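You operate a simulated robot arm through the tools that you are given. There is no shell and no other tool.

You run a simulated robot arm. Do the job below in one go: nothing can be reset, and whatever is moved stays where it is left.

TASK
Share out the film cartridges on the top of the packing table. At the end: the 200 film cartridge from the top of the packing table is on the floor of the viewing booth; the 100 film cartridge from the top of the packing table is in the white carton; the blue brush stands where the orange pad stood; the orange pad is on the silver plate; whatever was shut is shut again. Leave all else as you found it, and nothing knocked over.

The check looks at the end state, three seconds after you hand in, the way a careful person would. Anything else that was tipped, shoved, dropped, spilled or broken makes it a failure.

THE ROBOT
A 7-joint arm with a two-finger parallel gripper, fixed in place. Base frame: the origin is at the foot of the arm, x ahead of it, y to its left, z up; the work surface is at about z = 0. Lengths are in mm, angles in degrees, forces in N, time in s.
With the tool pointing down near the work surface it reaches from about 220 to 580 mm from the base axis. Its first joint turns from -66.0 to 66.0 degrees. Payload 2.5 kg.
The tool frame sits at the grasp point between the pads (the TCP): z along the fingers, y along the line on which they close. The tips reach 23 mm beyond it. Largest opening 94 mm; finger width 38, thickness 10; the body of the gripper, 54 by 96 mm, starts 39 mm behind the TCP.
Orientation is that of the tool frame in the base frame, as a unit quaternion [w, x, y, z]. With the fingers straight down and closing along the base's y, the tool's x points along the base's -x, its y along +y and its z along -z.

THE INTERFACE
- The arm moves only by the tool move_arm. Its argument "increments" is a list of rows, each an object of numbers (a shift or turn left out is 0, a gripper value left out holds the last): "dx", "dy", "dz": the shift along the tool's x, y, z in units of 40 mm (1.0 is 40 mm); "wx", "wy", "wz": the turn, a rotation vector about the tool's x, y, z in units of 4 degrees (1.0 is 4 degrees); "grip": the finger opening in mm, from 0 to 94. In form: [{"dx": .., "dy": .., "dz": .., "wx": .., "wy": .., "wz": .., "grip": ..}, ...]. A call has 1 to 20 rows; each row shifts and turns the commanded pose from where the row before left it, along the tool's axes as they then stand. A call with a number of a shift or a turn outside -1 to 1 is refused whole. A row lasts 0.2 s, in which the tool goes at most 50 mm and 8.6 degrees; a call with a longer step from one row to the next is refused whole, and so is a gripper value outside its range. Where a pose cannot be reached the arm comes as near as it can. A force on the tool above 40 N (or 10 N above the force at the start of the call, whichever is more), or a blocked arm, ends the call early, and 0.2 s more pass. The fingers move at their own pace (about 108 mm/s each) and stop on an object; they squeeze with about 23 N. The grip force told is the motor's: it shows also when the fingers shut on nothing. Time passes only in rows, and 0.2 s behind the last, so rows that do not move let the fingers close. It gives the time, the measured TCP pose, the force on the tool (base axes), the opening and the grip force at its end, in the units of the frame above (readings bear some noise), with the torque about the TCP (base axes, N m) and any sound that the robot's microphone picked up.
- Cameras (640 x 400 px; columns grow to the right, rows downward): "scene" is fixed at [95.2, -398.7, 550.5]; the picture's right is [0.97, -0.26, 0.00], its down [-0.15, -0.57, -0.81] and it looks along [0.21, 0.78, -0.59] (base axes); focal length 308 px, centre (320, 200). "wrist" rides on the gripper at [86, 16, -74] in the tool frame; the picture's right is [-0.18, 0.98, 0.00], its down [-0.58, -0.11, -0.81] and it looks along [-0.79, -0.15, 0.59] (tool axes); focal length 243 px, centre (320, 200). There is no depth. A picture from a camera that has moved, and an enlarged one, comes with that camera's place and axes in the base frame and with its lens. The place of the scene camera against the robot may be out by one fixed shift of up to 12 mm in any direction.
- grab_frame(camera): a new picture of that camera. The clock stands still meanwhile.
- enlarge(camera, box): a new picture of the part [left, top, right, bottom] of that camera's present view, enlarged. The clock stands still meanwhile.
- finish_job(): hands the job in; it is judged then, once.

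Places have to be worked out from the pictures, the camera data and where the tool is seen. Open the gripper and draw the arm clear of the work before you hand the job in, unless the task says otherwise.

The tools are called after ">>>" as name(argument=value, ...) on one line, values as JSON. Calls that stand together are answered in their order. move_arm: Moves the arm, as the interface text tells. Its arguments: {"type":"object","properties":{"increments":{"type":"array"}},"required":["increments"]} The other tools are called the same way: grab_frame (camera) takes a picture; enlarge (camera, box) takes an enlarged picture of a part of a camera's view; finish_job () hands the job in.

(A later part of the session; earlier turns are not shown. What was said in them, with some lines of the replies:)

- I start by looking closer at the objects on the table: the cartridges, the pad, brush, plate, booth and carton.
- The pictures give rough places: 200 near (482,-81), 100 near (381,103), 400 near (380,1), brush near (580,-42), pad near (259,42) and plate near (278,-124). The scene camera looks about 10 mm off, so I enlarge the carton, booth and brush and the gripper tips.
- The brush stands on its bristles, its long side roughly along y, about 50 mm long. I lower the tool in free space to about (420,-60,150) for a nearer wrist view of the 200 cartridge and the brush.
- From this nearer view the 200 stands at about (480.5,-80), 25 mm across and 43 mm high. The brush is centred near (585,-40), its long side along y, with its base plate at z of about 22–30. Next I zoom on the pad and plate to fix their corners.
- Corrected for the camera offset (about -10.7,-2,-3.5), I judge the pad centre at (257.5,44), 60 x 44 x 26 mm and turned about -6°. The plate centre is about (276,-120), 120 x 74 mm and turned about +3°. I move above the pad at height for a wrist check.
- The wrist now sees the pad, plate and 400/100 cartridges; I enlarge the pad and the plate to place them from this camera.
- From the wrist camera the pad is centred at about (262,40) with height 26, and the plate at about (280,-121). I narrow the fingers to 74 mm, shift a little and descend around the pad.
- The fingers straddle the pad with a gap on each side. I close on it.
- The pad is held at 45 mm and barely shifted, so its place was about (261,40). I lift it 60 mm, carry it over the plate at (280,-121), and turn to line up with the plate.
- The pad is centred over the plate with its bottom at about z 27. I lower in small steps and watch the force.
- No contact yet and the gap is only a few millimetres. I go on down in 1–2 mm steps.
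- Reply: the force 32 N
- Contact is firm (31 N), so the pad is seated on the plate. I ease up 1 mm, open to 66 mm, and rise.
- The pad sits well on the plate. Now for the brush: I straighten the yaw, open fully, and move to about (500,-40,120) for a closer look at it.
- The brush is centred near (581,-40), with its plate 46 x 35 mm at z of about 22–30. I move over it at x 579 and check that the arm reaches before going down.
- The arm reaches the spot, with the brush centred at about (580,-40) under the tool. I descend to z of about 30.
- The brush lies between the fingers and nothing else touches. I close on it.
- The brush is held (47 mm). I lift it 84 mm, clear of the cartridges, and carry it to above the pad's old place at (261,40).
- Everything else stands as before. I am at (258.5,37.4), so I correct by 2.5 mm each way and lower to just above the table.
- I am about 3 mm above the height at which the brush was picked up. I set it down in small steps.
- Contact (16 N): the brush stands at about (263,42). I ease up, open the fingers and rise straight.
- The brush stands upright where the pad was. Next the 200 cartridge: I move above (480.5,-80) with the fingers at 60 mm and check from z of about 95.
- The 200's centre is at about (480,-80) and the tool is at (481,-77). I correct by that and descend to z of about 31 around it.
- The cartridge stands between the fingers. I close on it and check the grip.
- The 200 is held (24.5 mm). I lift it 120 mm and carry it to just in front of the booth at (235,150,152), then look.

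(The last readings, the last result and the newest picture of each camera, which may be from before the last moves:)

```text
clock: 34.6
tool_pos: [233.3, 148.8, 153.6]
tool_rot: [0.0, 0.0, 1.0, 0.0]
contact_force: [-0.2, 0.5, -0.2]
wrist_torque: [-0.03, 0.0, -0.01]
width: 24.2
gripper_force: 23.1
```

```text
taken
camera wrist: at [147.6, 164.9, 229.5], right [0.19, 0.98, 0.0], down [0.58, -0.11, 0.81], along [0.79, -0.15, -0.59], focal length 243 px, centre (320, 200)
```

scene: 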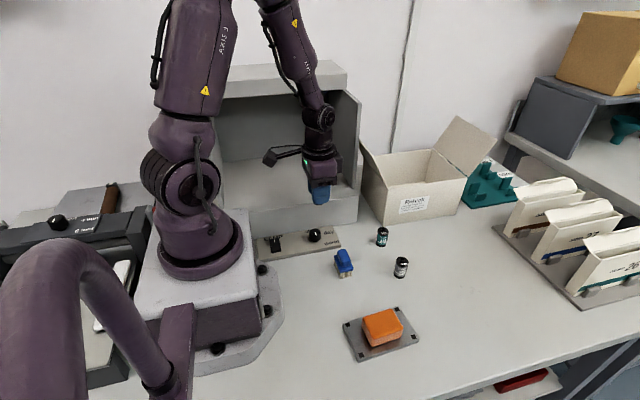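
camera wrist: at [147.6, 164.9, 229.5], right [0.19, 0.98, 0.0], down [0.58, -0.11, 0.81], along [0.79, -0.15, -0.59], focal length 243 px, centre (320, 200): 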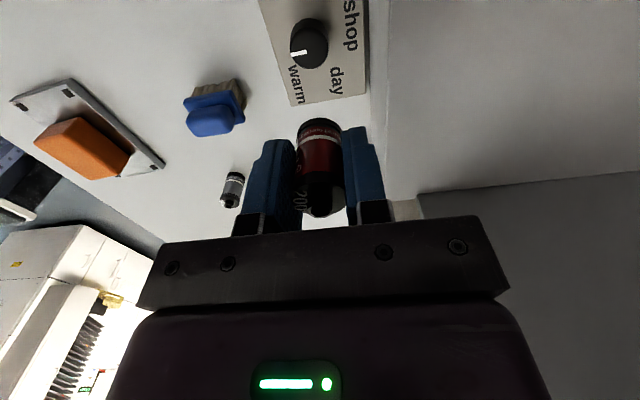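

The tool is just in front of the booth. I enlarge the wrist view to check the floor's front edge and the side wall.

>>> enlarge(camera="wrist", box=[340, 0, 640, 240])

>>> enlarge(camera="scene", box=[220, 50, 400, 260])

```text
1.67 times, centred on (490, 120) of wrist
camera zoom: at [147.6, 164.9, 229.5], right [0.19, 0.98, 0.0], down [0.58, -0.11, 0.81], along [0.79, -0.15, -0.59], focal length 404 px, centre (37, 333)
```

zoom: 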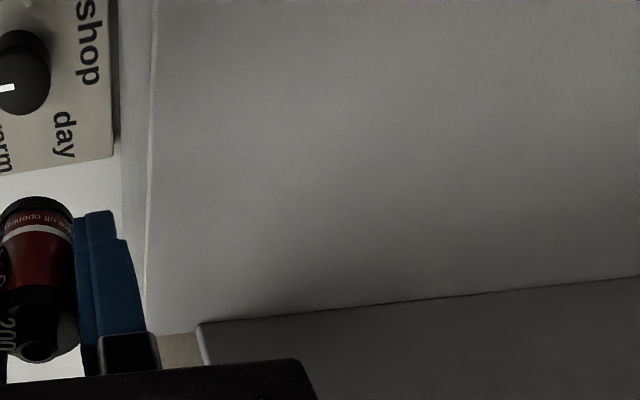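

```text
1.90 times, centred on (310, 155) of scene
camera zoom: at [95.2, -398.7, 550.5], right [0.97, -0.26, 0.0], down [-0.15, -0.57, -0.81], along [0.21, 0.78, -0.59], focal length 587 px, centre (339, 286)
```

zoom: 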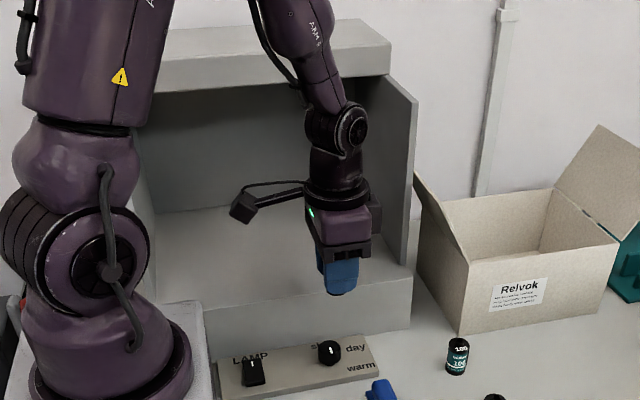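

The booth floor's front edge is at y of about 190, the side walls begin at y of about 222, the right wall is at x 341, and the floor is at z of about 92. I move in to y of about 252 at this height, watching the hood.

>>> move_arm(increments=[{"dy": 0.65}, {"dy": 0.65}, {"dy": 0.65}, {"dy": 0.63}, {}, {}])

>>> grab_frame(camera="scene")

>>> enlarge(camera="scene", box=[220, 50, 400, 260])

>>> grab_frame(camera="wrist")

```text
clock: 36.0
tool_pos: [234.6, 249.7, 151.2]
tool_rot: [-0.001, 0.001, 1.0, 0.001]
contact_force: [-0.1, -0.3, -0.2]
wrist_torque: [0.01, 0.0, 0.01]
width: 24.3
gripper_force: 23.3
```

```text
taken
```

scene: 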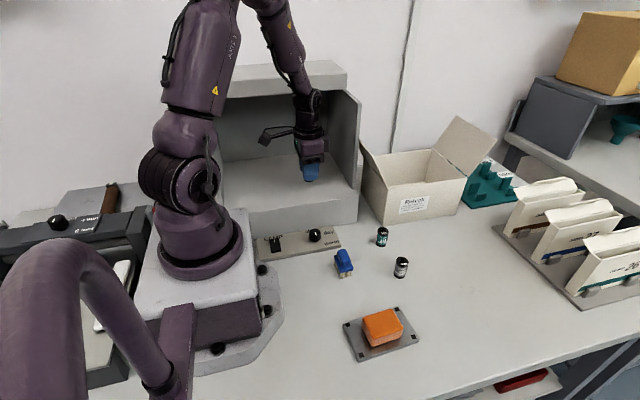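

```text
1.90 times, centred on (310, 155) of scene
camera zoom: at [95.2, -398.7, 550.5], right [0.97, -0.26, 0.0], down [-0.15, -0.57, -0.81], along [0.21, 0.78, -0.59], focal length 587 px, centre (339, 286)
```

zoom: 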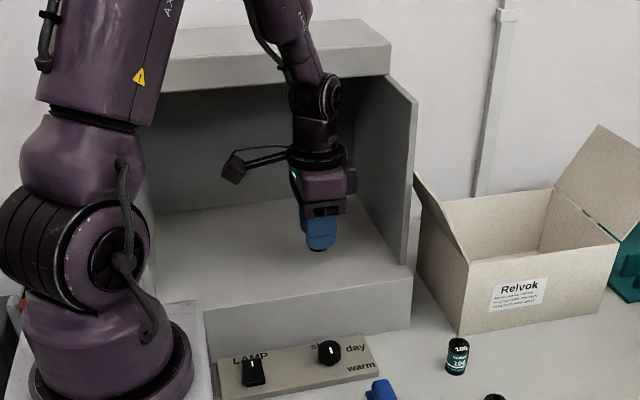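

```text
taken
camera wrist: at [148.7, 266.4, 227.1], right [0.19, 0.98, 0.0], down [0.58, -0.11, 0.81], along [0.79, -0.15, -0.59], focal length 243 px, centre (320, 200)
```

wrist: 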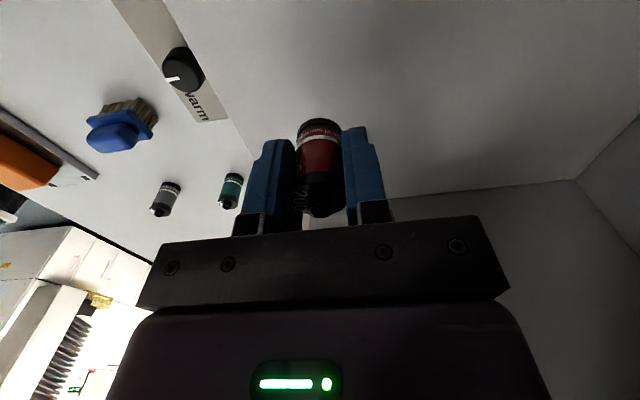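

All is clear: the 200 hangs over the booth floor, which I judge at z of about 92. I lower 22 mm, then feel for contact.

>>> move_arm(increments=[{"dz": 0.3}, {"dz": 0.2}, {"dz": 0.05}, {}, {}])

>>> move_arm(increments=[{"dz": 0.05}, {}])

>>> enlarge(camera="scene", box=[270, 120, 350, 200])

```text
clock: 37.2
tool_pos: [233.5, 251.2, 131.0]
tool_rot: [0.0, 0.002, 1.0, 0.001]
contact_force: [0.1, -0.4, 0.3]
wrist_torque: [0.0, 0.05, -0.05]
width: 24.4
gripper_force: 22.9
```

```text
clock: 37.8
tool_pos: [234.5, 252.1, 128.3]
tool_rot: [0.0, 0.002, 1.0, 0.001]
contact_force: [-0.7, 0.5, 0.4]
wrist_torque: [-0.02, -0.02, -0.02]
width: 24.3
gripper_force: 22.7
```

```text
5.00 times, centred on (310, 160) of scene
camera zoom: at [95.2, -398.7, 550.5], right [0.97, -0.26, 0.0], down [-0.15, -0.57, -0.81], along [0.21, 0.78, -0.59], focal length 1541 px, centre (370, 400)
```

zoom: 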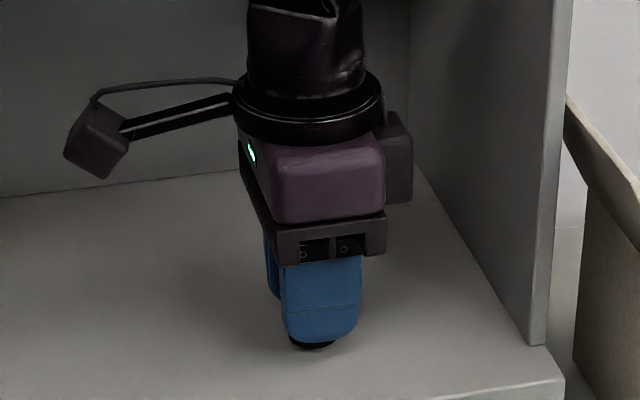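

No contact yet at TCP z 128. I continue in 2 mm and 1 mm steps.

>>> move_arm(increments=[{"dz": 0.05}, {}])

>>> move_arm(increments=[{"dz": 0.03}, {}])

>>> move_arm(increments=[{"dz": 0.03}, {}])

```text
clock: 38.4
tool_pos: [234.1, 251.9, 127.6]
tool_rot: [0.0, 0.0, 1.0, -0.001]
contact_force: [0.1, -0.5, -0.3]
wrist_torque: [0.0, -0.01, 0.0]
width: 23.9
gripper_force: 23.5
```

```text
clock: 39.0
tool_pos: [234.2, 251.8, 125.5]
tool_rot: [-0.001, 0.0, 1.0, 0.0]
contact_force: [-1.4, 0.4, 0.1]
wrist_torque: [0.04, 0.0, 0.01]
width: 24.2
gripper_force: 22.9
```

```text
clock: 39.6
tool_pos: [235.8, 251.6, 125.1]
tool_rot: [0.0, 0.001, 1.0, 0.0]
contact_force: [0.5, -0.2, -0.3]
wrist_torque: [-0.01, -0.01, 0.04]
width: 24.4
gripper_force: 22.6
```

Still no contact at z 125, so I continue in about 1 mm steps.

>>> move_arm(increments=[{"dz": 0.03}, {}])

>>> move_arm(increments=[{"dz": 0.03}, {}])

>>> enlarge(camera="scene", box=[280, 150, 340, 200])

```text
clock: 40.2
tool_pos: [234.5, 252.4, 123.7]
tool_rot: [0.001, 0.0, 1.0, 0.0]
contact_force: [0.0, 0.7, 0.2]
wrist_torque: [0.03, 0.0, -0.01]
width: 24.1
gripper_force: 23.8
```

```text
clock: 40.8
tool_pos: [236.1, 253.3, 122.1]
tool_rot: [-0.001, 0.001, 1.0, 0.0]
contact_force: [-3.6, -2.7, 10.9]
wrist_torque: [-0.06, 0.16, 0.0]
width: 24.3
gripper_force: 23.1
```

```text
8.00 times, centred on (310, 175) of scene
camera zoom: at [95.1, -398.8, 550.4], right [0.97, -0.26, 0.0], down [-0.15, -0.57, -0.81], along [0.21, 0.78, -0.59], focal length 2466 px, centre (400, 400)
```

zoom: 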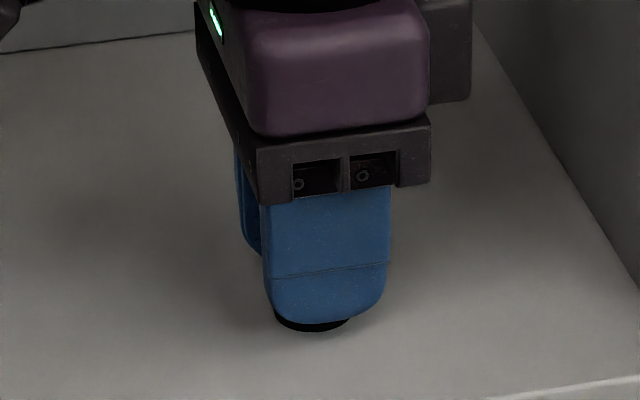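

Contact at 11 N: the 200 rests on the booth floor. I open to 50 mm and rise straight 60 mm before backing out.

>>> move_arm(increments=[{"grip": 50}, {"grip": 50}, {}, {"dz": -0.3}, {"dz": -0.6}, {"dz": -0.6}, {}])

>>> enlarge(camera="scene", box=[250, 100, 370, 220])

>>> grab_frame(camera="wrist")

```text
clock: 42.4
tool_pos: [234.7, 251.9, 184.1]
tool_rot: [0.0, 0.001, 1.0, 0.0]
contact_force: [0.9, -0.1, 0.7]
wrist_torque: [0.02, -0.03, 0.02]
width: 49.9
gripper_force: 0.0
```

```text
3.33 times, centred on (310, 160) of scene
camera zoom: at [95.2, -398.7, 550.5], right [0.97, -0.26, 0.0], down [-0.15, -0.57, -0.81], along [0.21, 0.78, -0.59], focal length 1027 px, centre (353, 333)
```

zoom: 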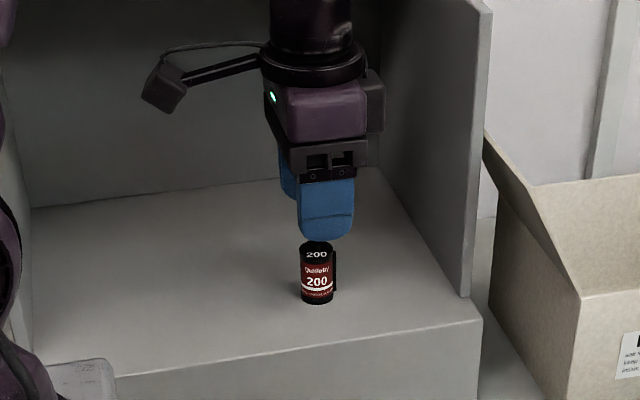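

```text
taken
camera wrist: at [149.0, 267.8, 258.1], right [0.19, 0.98, 0.0], down [0.58, -0.11, 0.81], along [0.79, -0.15, -0.59], focal length 243 px, centre (320, 200)
```

wrist: 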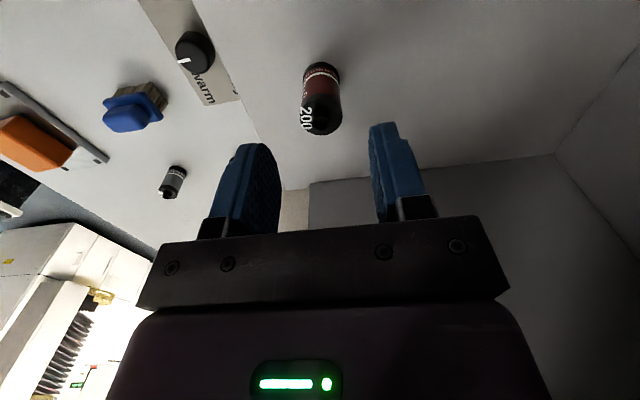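

The 200 stands upright inside the booth. I back straight out towards -y, then move to a free spot at about (320,60,190) and start turning the tool so that the camera will point outward for the carton.

>>> move_arm(increments=[{"dy": -0.8}, {"dy": -0.8}, {"dy": -0.8}, {"dy": -0.8}, {"dx": -0.7, "dy": -0.5}, {"dx": -0.7, "dy": -0.5}, {"dx": -0.7, "dy": -0.5}, {}, {"wz": -1}, {"wz": -1}, {"wz": -1}, {"wz": -1}, {"wz": -1}, {"wz": -1}, {"wz": -1}, {"wz": -1}, {"wz": -1}, {"wz": -1}, {}])

>>> grab_frame(camera="scene")

```text
clock: 46.4
tool_pos: [317.6, 65.9, 182.3]
tool_rot: [0.0, -0.342, 0.94, 0.0]
contact_force: [-0.1, 0.1, -0.9]
wrist_torque: [0.04, 0.0, 0.03]
width: 49.8
gripper_force: 0.1
```

```text
taken
```

scene: 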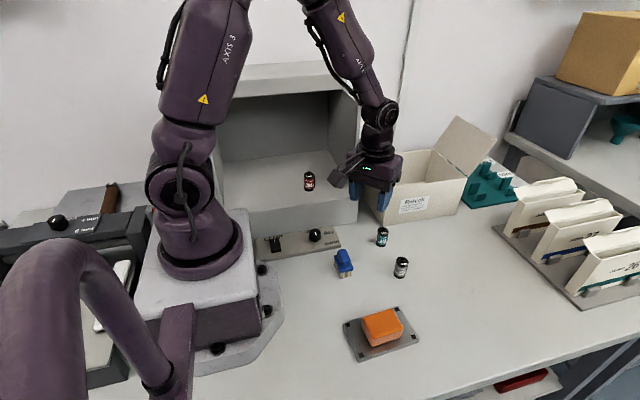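

The 40° turn went cleanly and the 200 stands in the booth. I continue turning in place (the space is free) and check that the orientation follows.

>>> move_arm(increments=[{"wz": -1}, {"wz": -1}, {"wz": -1}, {"wz": -1}, {"wz": -1}, {"wz": -1}, {"wz": -1}, {"wz": -1}, {"wz": -1}, {"wz": -1}, {"wz": -1}, {"wz": -1}, {"wz": -1}, {"wz": -1}, {"wz": -1}, {"wz": -1}, {"wz": -1}, {}])

>>> grab_frame(camera="wrist")

```text
clock: 50.2
tool_pos: [318.0, 64.3, 181.3]
tool_rot: [0.0, 0.809, -0.588, 0.0]
contact_force: [-0.2, 0.0, 0.4]
wrist_torque: [0.0, -0.02, -0.01]
width: 50.0
gripper_force: 0.1
```

```text
taken
camera wrist: at [330.3, -23.0, 257.1], right [-0.99, -0.13, 0.0], down [-0.08, 0.59, 0.81], along [-0.1, 0.8, -0.59], focal length 243 px, centre (320, 200)
```

wrist: 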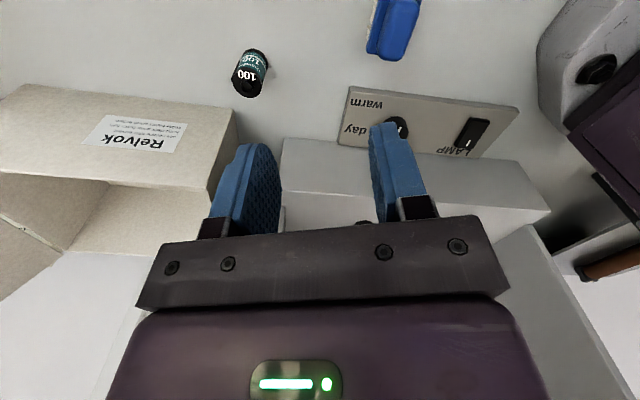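

The turn is at -108° with no trouble. I continue the last 72° to bring the camera side outward.

>>> move_arm(increments=[{"wz": -1}, {"wz": -1}, {"wz": -1}, {"wz": -1}, {"wz": -1}, {"wz": -1}, {"wz": -1}, {"wz": -1}, {"wz": -1}, {"wz": -1}, {"wz": -1}, {"wz": -1}, {"wz": -1}, {"wz": -1}, {"wz": -1}, {"wz": -1}, {"wz": -1}, {"wz": -1}, {}])

>>> grab_frame(camera="wrist")

>>> grab_frame(camera="scene")

```text
clock: 54.2
tool_pos: [318.9, 64.5, 181.0]
tool_rot: [0.0, 1.0, 0.0, 0.0]
contact_force: [-0.2, 0.0, 0.5]
wrist_torque: [-0.02, 0.01, -0.03]
width: 50.1
gripper_force: 0.1
```

```text
taken
camera wrist: at [405.8, 48.1, 256.4], right [-0.18, -0.98, 0.0], down [-0.58, 0.11, 0.81], along [-0.79, 0.15, -0.59], focal length 243 px, centre (320, 200)
```

wrist: 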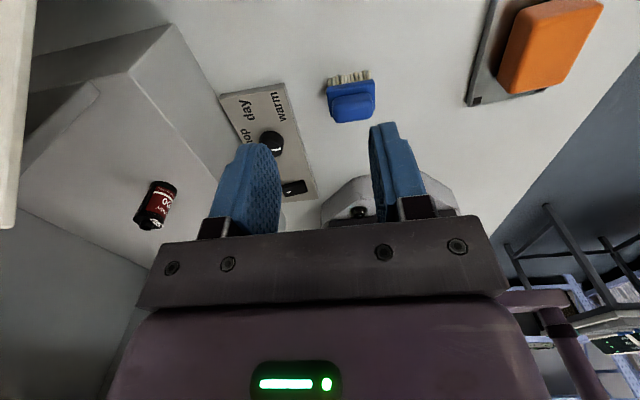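

```text
taken
```

scene: 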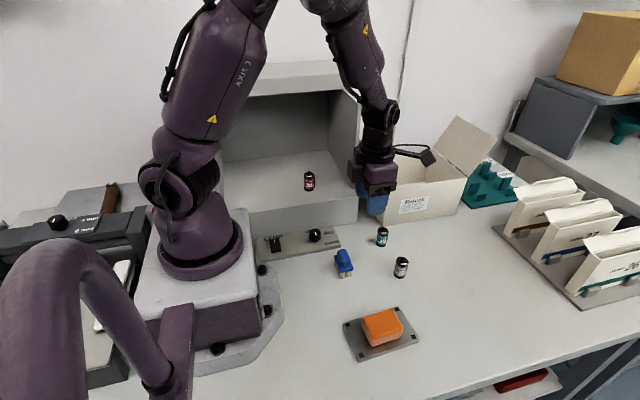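

The 180° turn works, with the tool x now along +x and y along -y. Next I approach the 100 cartridge near (381,102), stopping at about (381,92,100) to look.

>>> move_arm(increments=[{"dx": 0.52, "dy": -0.23, "dz": 0.5}, {"dx": 0.52, "dy": -0.23, "dz": 0.5}, {"dx": 0.52, "dy": -0.23, "dz": 0.5}, {"dz": 0.5}, {}, {}])

>>> grab_frame(camera="wrist")

>>> enlarge(camera="wrist", box=[240, 20, 360, 140])

>>> enlarge(camera="scene", box=[320, 120, 480, 280])

```text
clock: 55.6
tool_pos: [381.6, 93.4, 102.7]
tool_rot: [-0.001, 1.0, 0.0, 0.0]
contact_force: [-0.8, 0.2, 0.2]
wrist_torque: [0.02, 0.0, -0.01]
width: 49.7
gripper_force: 0.0
```

```text
taken
camera wrist: at [468.4, 76.6, 176.8], right [-0.19, -0.98, 0.0], down [-0.58, 0.11, 0.81], along [-0.79, 0.15, -0.59], focal length 243 px, centre (320, 200)
```

wrist: 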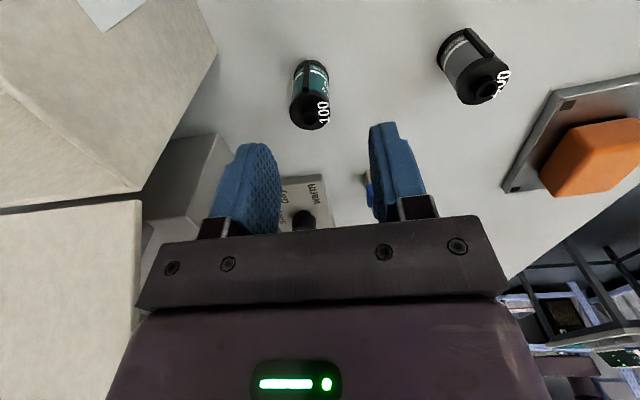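

```text
3.33 times, centred on (300, 80) of wrist
camera zoom: at [468.4, 76.6, 176.8], right [-0.19, -0.98, 0.0], down [-0.58, 0.11, 0.81], along [-0.79, 0.15, -0.59], focal length 809 px, centre (387, 600)
```

zoom: 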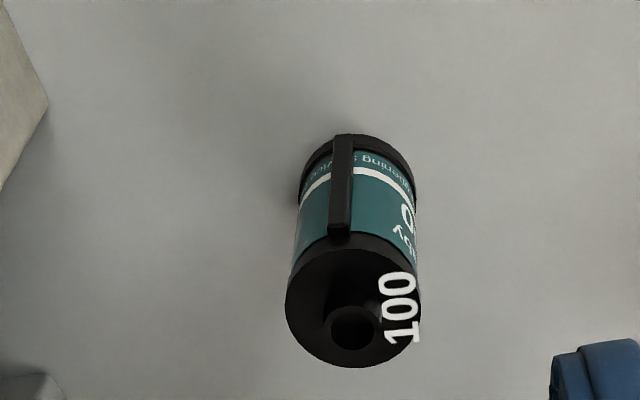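

```text
2.50 times, centred on (400, 200) of scene
camera zoom: at [95.2, -398.7, 550.5], right [0.97, -0.26, 0.0], down [-0.15, -0.57, -0.81], along [0.21, 0.78, -0.59], focal length 770 px, centre (120, 200)
```

zoom: 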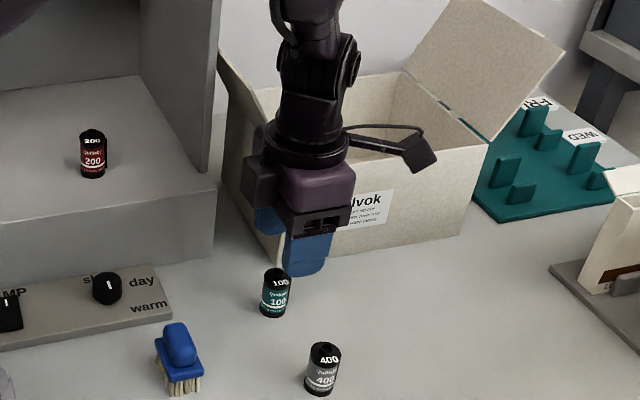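

The 100 is centred at about (381.5,99.5), with its film lip facing +x, clear of the finger line. I shift 6 mm in +y and descend.

>>> move_arm(increments=[{"dy": -0.15}, {}, {"dz": 0.4}, {"dz": 0.4}, {"dz": 0.4}, {"dz": 0.4}, {"dz": 0.18}, {}, {}])

>>> grab_frame(camera="wrist")

>>> enlarge(camera="scene", box=[320, 120, 480, 280])

```text
clock: 57.6
tool_pos: [381.7, 97.7, 30.2]
tool_rot: [0.0, 1.0, -0.001, 0.0]
contact_force: [0.3, -0.7, -0.1]
wrist_torque: [0.0, 0.01, 0.01]
width: 50.0
gripper_force: 0.0
```

```text
taken
camera wrist: at [468.5, 81.2, 106.2], right [-0.19, -0.98, 0.0], down [-0.58, 0.11, 0.81], along [-0.79, 0.15, -0.59], focal length 243 px, centre (320, 200)
```

wrist: 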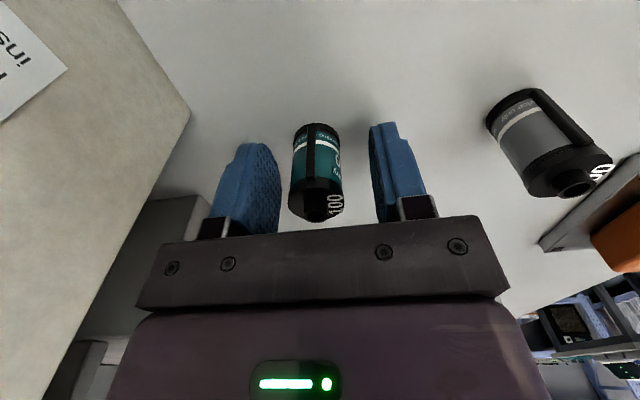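

```text
2.50 times, centred on (400, 200) of scene
camera zoom: at [95.2, -398.7, 550.5], right [0.97, -0.26, 0.0], down [-0.15, -0.57, -0.81], along [0.21, 0.78, -0.59], focal length 770 px, centre (120, 200)
```

zoom: 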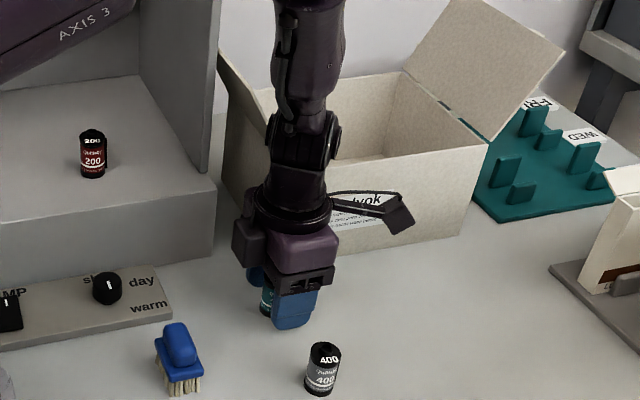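

The fingers straddle the 100 with room to the carton. I close on it.

>>> move_arm(increments=[{"grip": 18}, {"grip": 18}, {"grip": 18}, {"grip": 18}, {}])

>>> grab_frame(camera="wrist")

```text
clock: 58.8
tool_pos: [380.5, 98.4, 30.3]
tool_rot: [0.0, 1.0, -0.001, -0.001]
contact_force: [-0.8, -0.1, 0.4]
wrist_torque: [0.01, 0.01, 0.0]
width: 24.4
gripper_force: 23.3
```

```text
taken
camera wrist: at [468.5, 81.2, 106.3], right [-0.19, -0.98, 0.0], down [-0.58, 0.11, 0.81], along [-0.79, 0.15, -0.59], focal length 243 px, centre (320, 200)
```

wrist: 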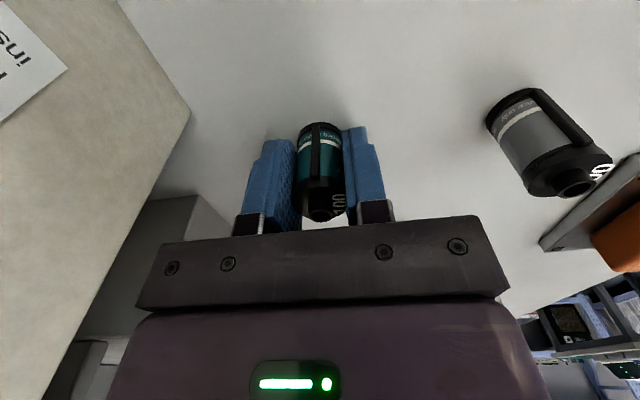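

The 100 is held (24.4 mm). I lift it while drifting slightly away from the carton, then move out to x 478 in front of the carton at TCP z of about 190.

>>> move_arm(increments=[{"dz": -0.6}, {"dy": 0.2, "dz": -0.85}, {"dy": 0.2, "dz": -0.85}, {"dy": 0.2, "dz": -0.85}, {"dy": 0.2, "dz": -0.85}, {"dx": 0.82}, {"dx": 0.82}, {"dx": 0.8}, {}, {}])

>>> grab_frame(camera="scene")

>>> grab_frame(camera="wrist")

```text
clock: 61.0
tool_pos: [484.1, 65.0, 190.8]
tool_rot: [0.0, 1.0, -0.001, 0.0]
contact_force: [0.3, -0.9, -0.1]
wrist_torque: [-0.03, 0.01, 0.03]
width: 24.1
gripper_force: 22.9
```

```text
taken
```

scene: 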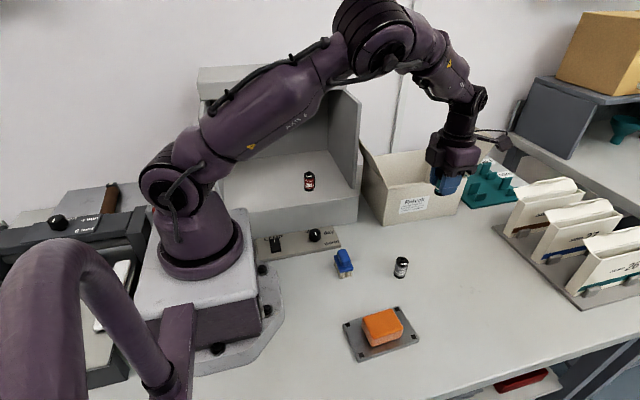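

```text
taken
camera wrist: at [570.8, 48.2, 265.9], right [-0.19, -0.98, 0.0], down [-0.58, 0.11, 0.81], along [-0.79, 0.15, -0.59], focal length 243 px, centre (320, 200)
```

wrist: 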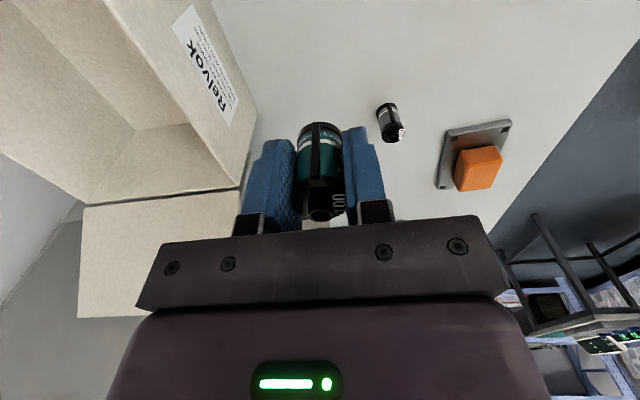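

I choose (500,222) inside the carton, which keeps the forearm clear of the booth's side wall and the left flap. I cross the front wall (top z of about 122) at this height, with the cartridge bottom at about 160.

>>> move_arm(increments=[{"dx": 0.08, "dy": -0.785}, {"dx": 0.08, "dy": -0.785}, {"dx": 0.08, "dy": -0.785}, {"dx": 0.08, "dy": -0.785}, {"dx": 0.08, "dy": -0.785}, {}, {}])

>>> grab_frame(camera="scene")

>>> grab_frame(camera="wrist")

>>> enlarge(camera="scene", box=[330, 20, 530, 230])

```text
clock: 62.6
tool_pos: [495.2, 217.9, 191.5]
tool_rot: [0.0, 1.0, -0.001, 0.0]
contact_force: [-0.2, 0.1, -0.2]
wrist_torque: [0.0, -0.01, -0.02]
width: 24.4
gripper_force: 23.0
```

```text
taken
```

scene: 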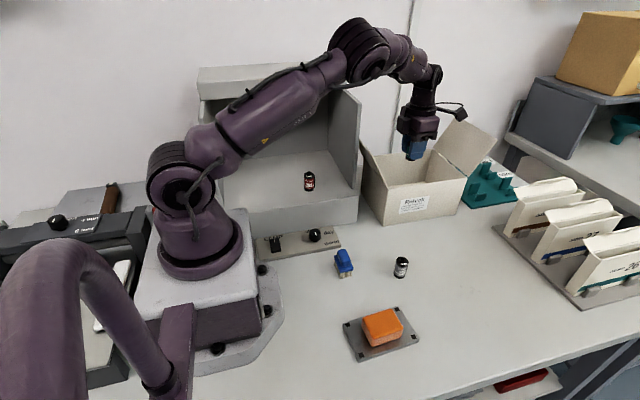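

```text
taken
camera wrist: at [582.4, 202.6, 266.0], right [-0.19, -0.98, 0.0], down [-0.58, 0.11, 0.81], along [-0.79, 0.15, -0.59], focal length 243 px, centre (320, 200)
```

wrist: 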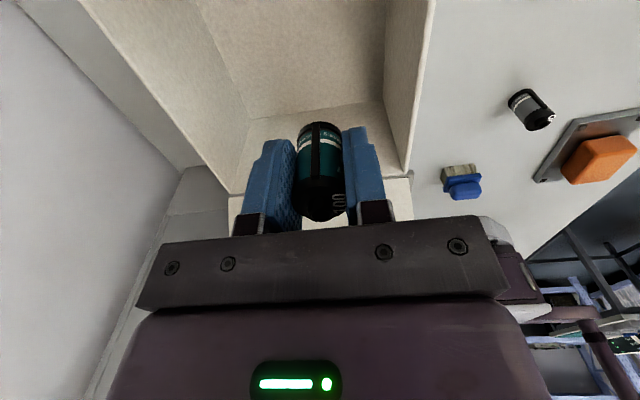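

```text
1.90 times, centred on (430, 125) of scene
camera zoom: at [95.2, -398.7, 550.5], right [0.97, -0.26, 0.0], down [-0.15, -0.57, -0.81], along [0.21, 0.78, -0.59], focal length 587 px, centre (110, 343)
```

zoom: 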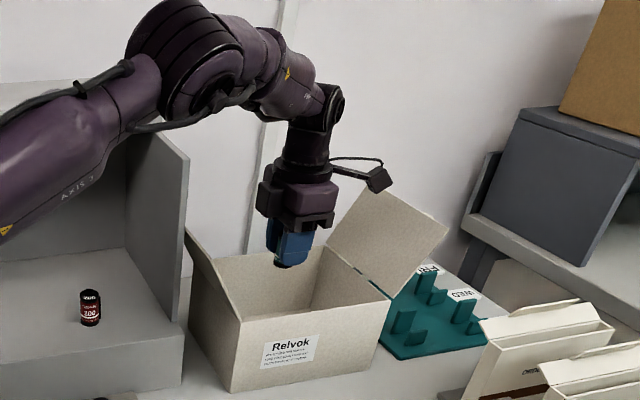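

I am inside the carton outline, with its rim running x 411–629 and y 156–322. The tool is central enough, so I descend in steps to TCP z of about 75 and look.

>>> move_arm(increments=[{"dz": 0.5}, {"dz": 0.5}, {"dz": 0.5}, {"dz": 0.5}, {"dz": 0.5}, {"dz": 0.4}, {}, {}])

>>> grab_frame(camera="scene")

>>> enlarge(camera="scene", box=[330, 60, 530, 230])

>>> grab_frame(camera="wrist")

```text
clock: 64.4
tool_pos: [493.1, 221.4, 76.0]
tool_rot: [0.0, 1.0, -0.001, 0.0]
contact_force: [0.2, 0.7, -0.4]
wrist_torque: [0.0, 0.0, 0.0]
width: 24.1
gripper_force: 22.7
```

```text
taken
```

scene: 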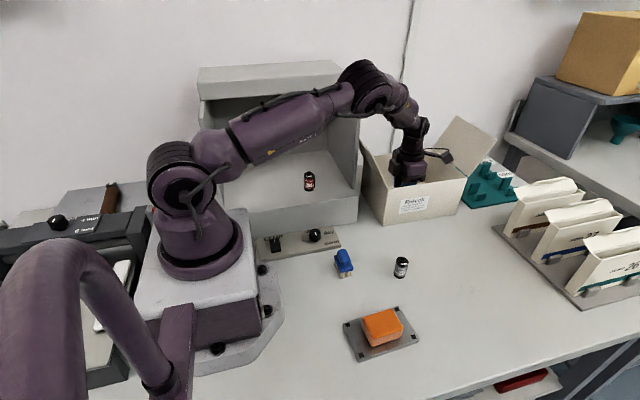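

```text
2.35 times, centred on (430, 145) of scene
camera zoom: at [95.2, -398.7, 550.5], right [0.97, -0.26, 0.0], down [-0.15, -0.57, -0.81], along [0.21, 0.78, -0.59], focal length 725 px, centre (61, 329)
```

zoom: 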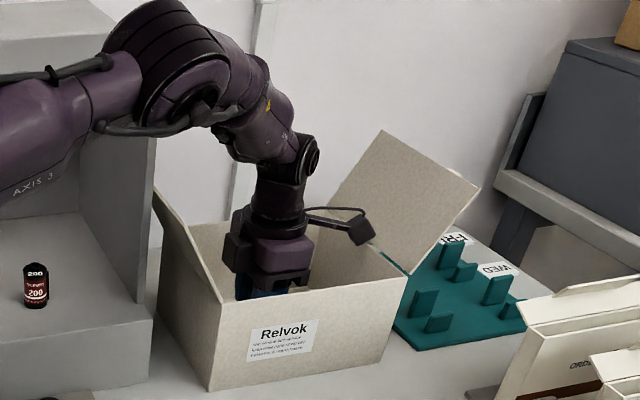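

```text
taken
camera wrist: at [579.6, 204.7, 150.1], right [-0.19, -0.98, 0.0], down [-0.58, 0.11, 0.81], along [-0.79, 0.15, -0.59], focal length 243 px, centre (320, 200)
```

wrist: 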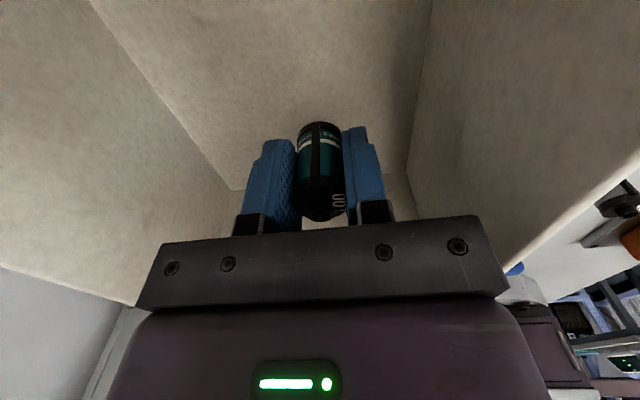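

There is clear space all round in the carton, and the arm is clear of the booth and flap. The carton floor looks to be near z 5–10, so I lower to TCP z of about 50, then feel for contact.

>>> move_arm(increments=[{"dz": 0.3}, {"dz": 0.2}, {"dz": 0.15}, {}, {}])

>>> move_arm(increments=[{"dz": 0.08}, {}])

>>> enlarge(camera="scene", box=[330, 60, 530, 230])

>>> grab_frame(camera="wrist")

```text
clock: 65.6
tool_pos: [494.0, 223.1, 50.1]
tool_rot: [0.0, 1.0, -0.001, 0.0]
contact_force: [-0.1, -0.5, -0.4]
wrist_torque: [0.01, 0.0, 0.02]
width: 24.3
gripper_force: 23.3
```

```text
clock: 66.2
tool_pos: [494.2, 222.3, 46.5]
tool_rot: [0.0, 1.0, -0.001, 0.0]
contact_force: [0.2, -0.5, 0.0]
wrist_torque: [0.02, 0.03, -0.02]
width: 24.5
gripper_force: 23.8
```

```text
2.35 times, centred on (430, 145) of scene
camera zoom: at [95.2, -398.7, 550.5], right [0.97, -0.26, 0.0], down [-0.15, -0.57, -0.81], along [0.21, 0.78, -0.59], focal length 725 px, centre (61, 329)
```

zoom: 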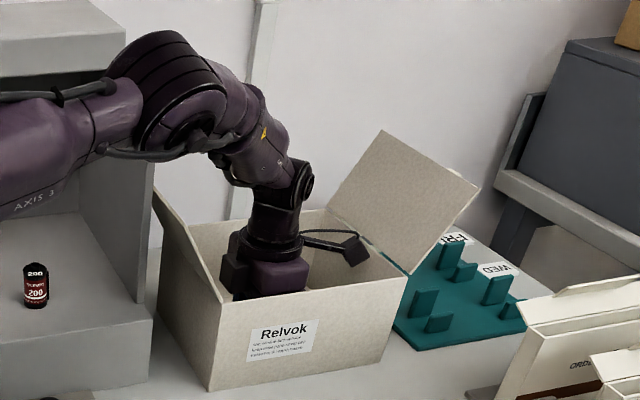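

```text
taken
camera wrist: at [581.5, 206.6, 121.7], right [-0.19, -0.98, 0.0], down [-0.58, 0.11, 0.81], along [-0.79, 0.15, -0.59], focal length 243 px, centre (320, 200)
```

wrist: 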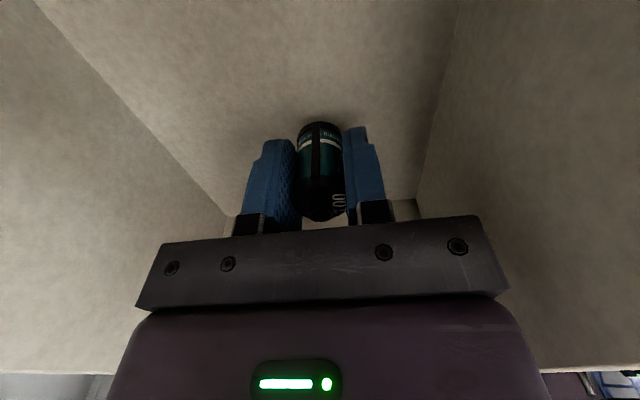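

Still free at TCP z 46.5. I continue down in 2 mm, then 1 mm steps.

>>> move_arm(increments=[{"dz": 0.05}, {}])

>>> move_arm(increments=[{"dz": 0.05}, {}])

>>> move_arm(increments=[{"dz": 0.03}, {}])

>>> move_arm(increments=[{"dz": 0.03}, {}])

```text
clock: 66.8
tool_pos: [494.5, 222.6, 44.9]
tool_rot: [0.0, 1.0, -0.001, 0.0]
contact_force: [-1.2, -0.5, 0.2]
wrist_torque: [-0.06, 0.01, -0.02]
width: 24.5
gripper_force: 22.9
```

```text
clock: 67.4
tool_pos: [495.4, 222.6, 42.1]
tool_rot: [0.0, 1.0, -0.001, 0.0]
contact_force: [-0.4, 0.3, 0.1]
wrist_torque: [-0.01, 0.05, 0.01]
width: 24.1
gripper_force: 22.7
```

```text
clock: 68.0
tool_pos: [495.1, 223.4, 42.8]
tool_rot: [0.0, 1.0, -0.001, 0.0]
contact_force: [-0.8, 1.1, 0.6]
wrist_torque: [0.01, 0.05, -0.01]
width: 24.4
gripper_force: 22.7
```

```text
clock: 68.6
tool_pos: [492.8, 222.5, 40.6]
tool_rot: [0.0, 1.0, -0.002, 0.0]
contact_force: [0.4, -0.3, -0.5]
wrist_torque: [0.01, 0.01, -0.01]
width: 24.3
gripper_force: 22.8
```

No contact yet at z of about 41, so I keep going in small steps.

>>> move_arm(increments=[{"dz": 0.04}, {}])

>>> move_arm(increments=[{"dz": 0.04}, {}])

>>> move_arm(increments=[{"dz": 0.03}, {}])

```text
clock: 69.2
tool_pos: [495.0, 223.7, 38.1]
tool_rot: [0.0, 1.0, 0.0, 0.001]
contact_force: [-0.2, -0.3, 0.0]
wrist_torque: [-0.03, 0.01, 0.01]
width: 24.3
gripper_force: 23.1
```

```text
clock: 69.8
tool_pos: [494.6, 223.2, 37.1]
tool_rot: [0.0, 1.0, -0.001, 0.0]
contact_force: [1.5, 0.2, 0.4]
wrist_torque: [-0.03, 0.02, 0.02]
width: 24.2
gripper_force: 22.6
```

```text
clock: 70.4
tool_pos: [494.0, 225.5, 35.8]
tool_rot: [0.001, 1.0, 0.0, 0.0]
contact_force: [-1.0, -0.9, 8.9]
wrist_torque: [-0.01, 0.08, 0.0]
width: 24.6
gripper_force: 22.9
```

Contact at 9 N: the 100 stands on the carton floor. I open to 52 mm, rise straight out to TCP z of about 195, and look back.

>>> move_arm(increments=[{"grip": 52}, {"grip": 52}, {}, {"dz": -0.3}, {"dz": -0.5}, {"dz": -0.6}, {"dz": -0.6}, {"dz": -0.6}, {"dz": -0.7}, {"dz": -0.7}, {}])

>>> grab_frame(camera="wrist")

>>> grab_frame(camera="scene")

```text
clock: 72.8
tool_pos: [493.9, 224.7, 195.6]
tool_rot: [0.0, 1.0, -0.001, 0.001]
contact_force: [-0.4, 0.6, -0.3]
wrist_torque: [0.0, 0.0, 0.02]
width: 52.2
gripper_force: 0.1
```

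```text
taken
camera wrist: at [580.8, 208.9, 269.8], right [-0.19, -0.98, 0.0], down [-0.58, 0.11, 0.81], along [-0.79, 0.15, -0.59], focal length 243 px, centre (320, 200)
```

wrist: 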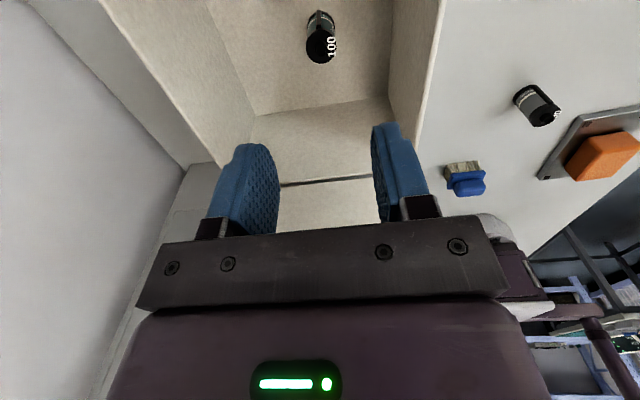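

```text
taken
```

scene: 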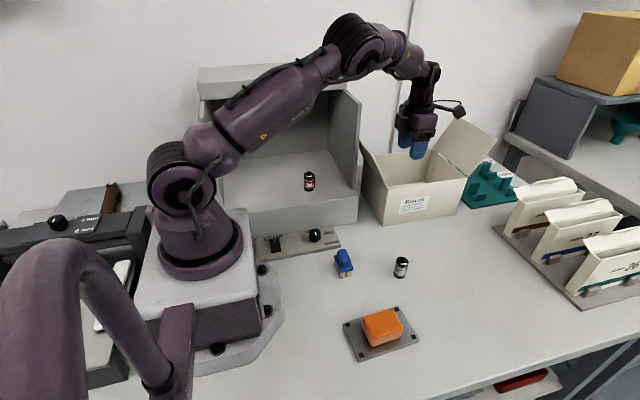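

The 100 stands upright in the carton, and everything else is where it should be. I draw the arm out over the front wall and up to a clear place.

>>> move_arm(increments=[{"dz": -0.6}, {"dy": 0.8}, {"dy": 0.8}, {"dy": 0.8}, {"dy": 0.8}, {"dy": 0.8}, {"dx": -0.25, "dy": 0.7, "dz": -0.5}, {"dx": -0.25, "dy": 0.7, "dz": -0.5}, {"dx": -0.25, "dy": 0.7, "dz": -0.5}, {"dx": -0.25, "dy": 0.7, "dz": -0.5}, {"dx": -0.25, "grip": 94, "dz": -0.5}, {}, {}])

>>> grab_frame(camera="scene")

>>> enlarge(camera="scene", box=[220, 130, 480, 370])

```text
clock: 75.6
tool_pos: [444.6, -50.3, 318.7]
tool_rot: [0.0, 1.0, 0.0, 0.001]
contact_force: [-1.2, -0.4, 0.0]
wrist_torque: [-0.01, -0.01, 0.04]
width: 93.8
gripper_force: 0.0
```

```text
taken
```

scene: 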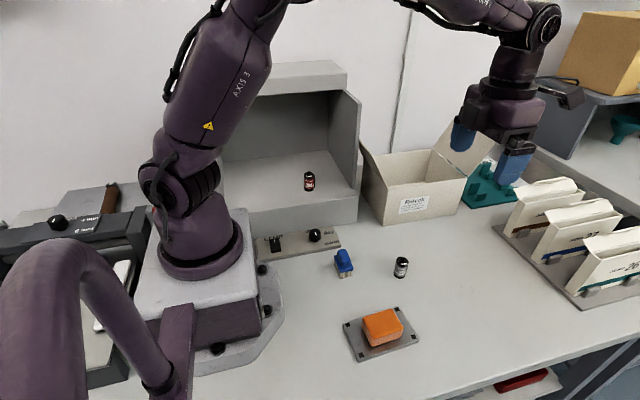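

```text
1.67 times, centred on (350, 250) of scene
camera zoom: at [95.1, -398.7, 550.5], right [0.97, -0.26, 0.0], down [-0.15, -0.57, -0.81], along [0.21, 0.78, -0.59], focal length 514 px, centre (270, 117)
```

zoom: 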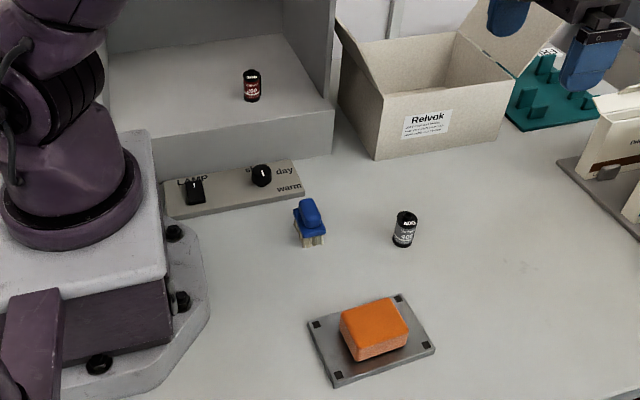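

Final state checked:
- The 200 stands on the booth floor and the 100 stands in the carton.
- The brush is where the pad stood, and the pad is on the plate.
- The 400, dials, carton flaps and rack are unchanged, and nothing was opened.

The gripper is open and clear of the work, so I hand in.

>>> finish_job()

```text
The job is handed in.
```

I finished the job and handed it in; I haven't seen the check's verdict. The last pictures show the following:

- **200 cartridge:** it stands upright on the viewing booth floor, about 60 mm in from the front edge.
- **100 cartridge:** it stands upright inside the white carton.
- **Blue brush:** it stands on its bristles where the orange pad was, within about 2–3 mm by my estimate. Its long side runs across the pad's old long side, because I did not turn it.
- **Orange pad:** it lies on the silver plate, roughly centred and lined up with it.

I opened nothing, so there was nothing to shut again. The 400 cartridge, the lamp controls, the carton flaps and the order rack look as they did at the start. The gripper is open, and the arm is raised clear of the table.
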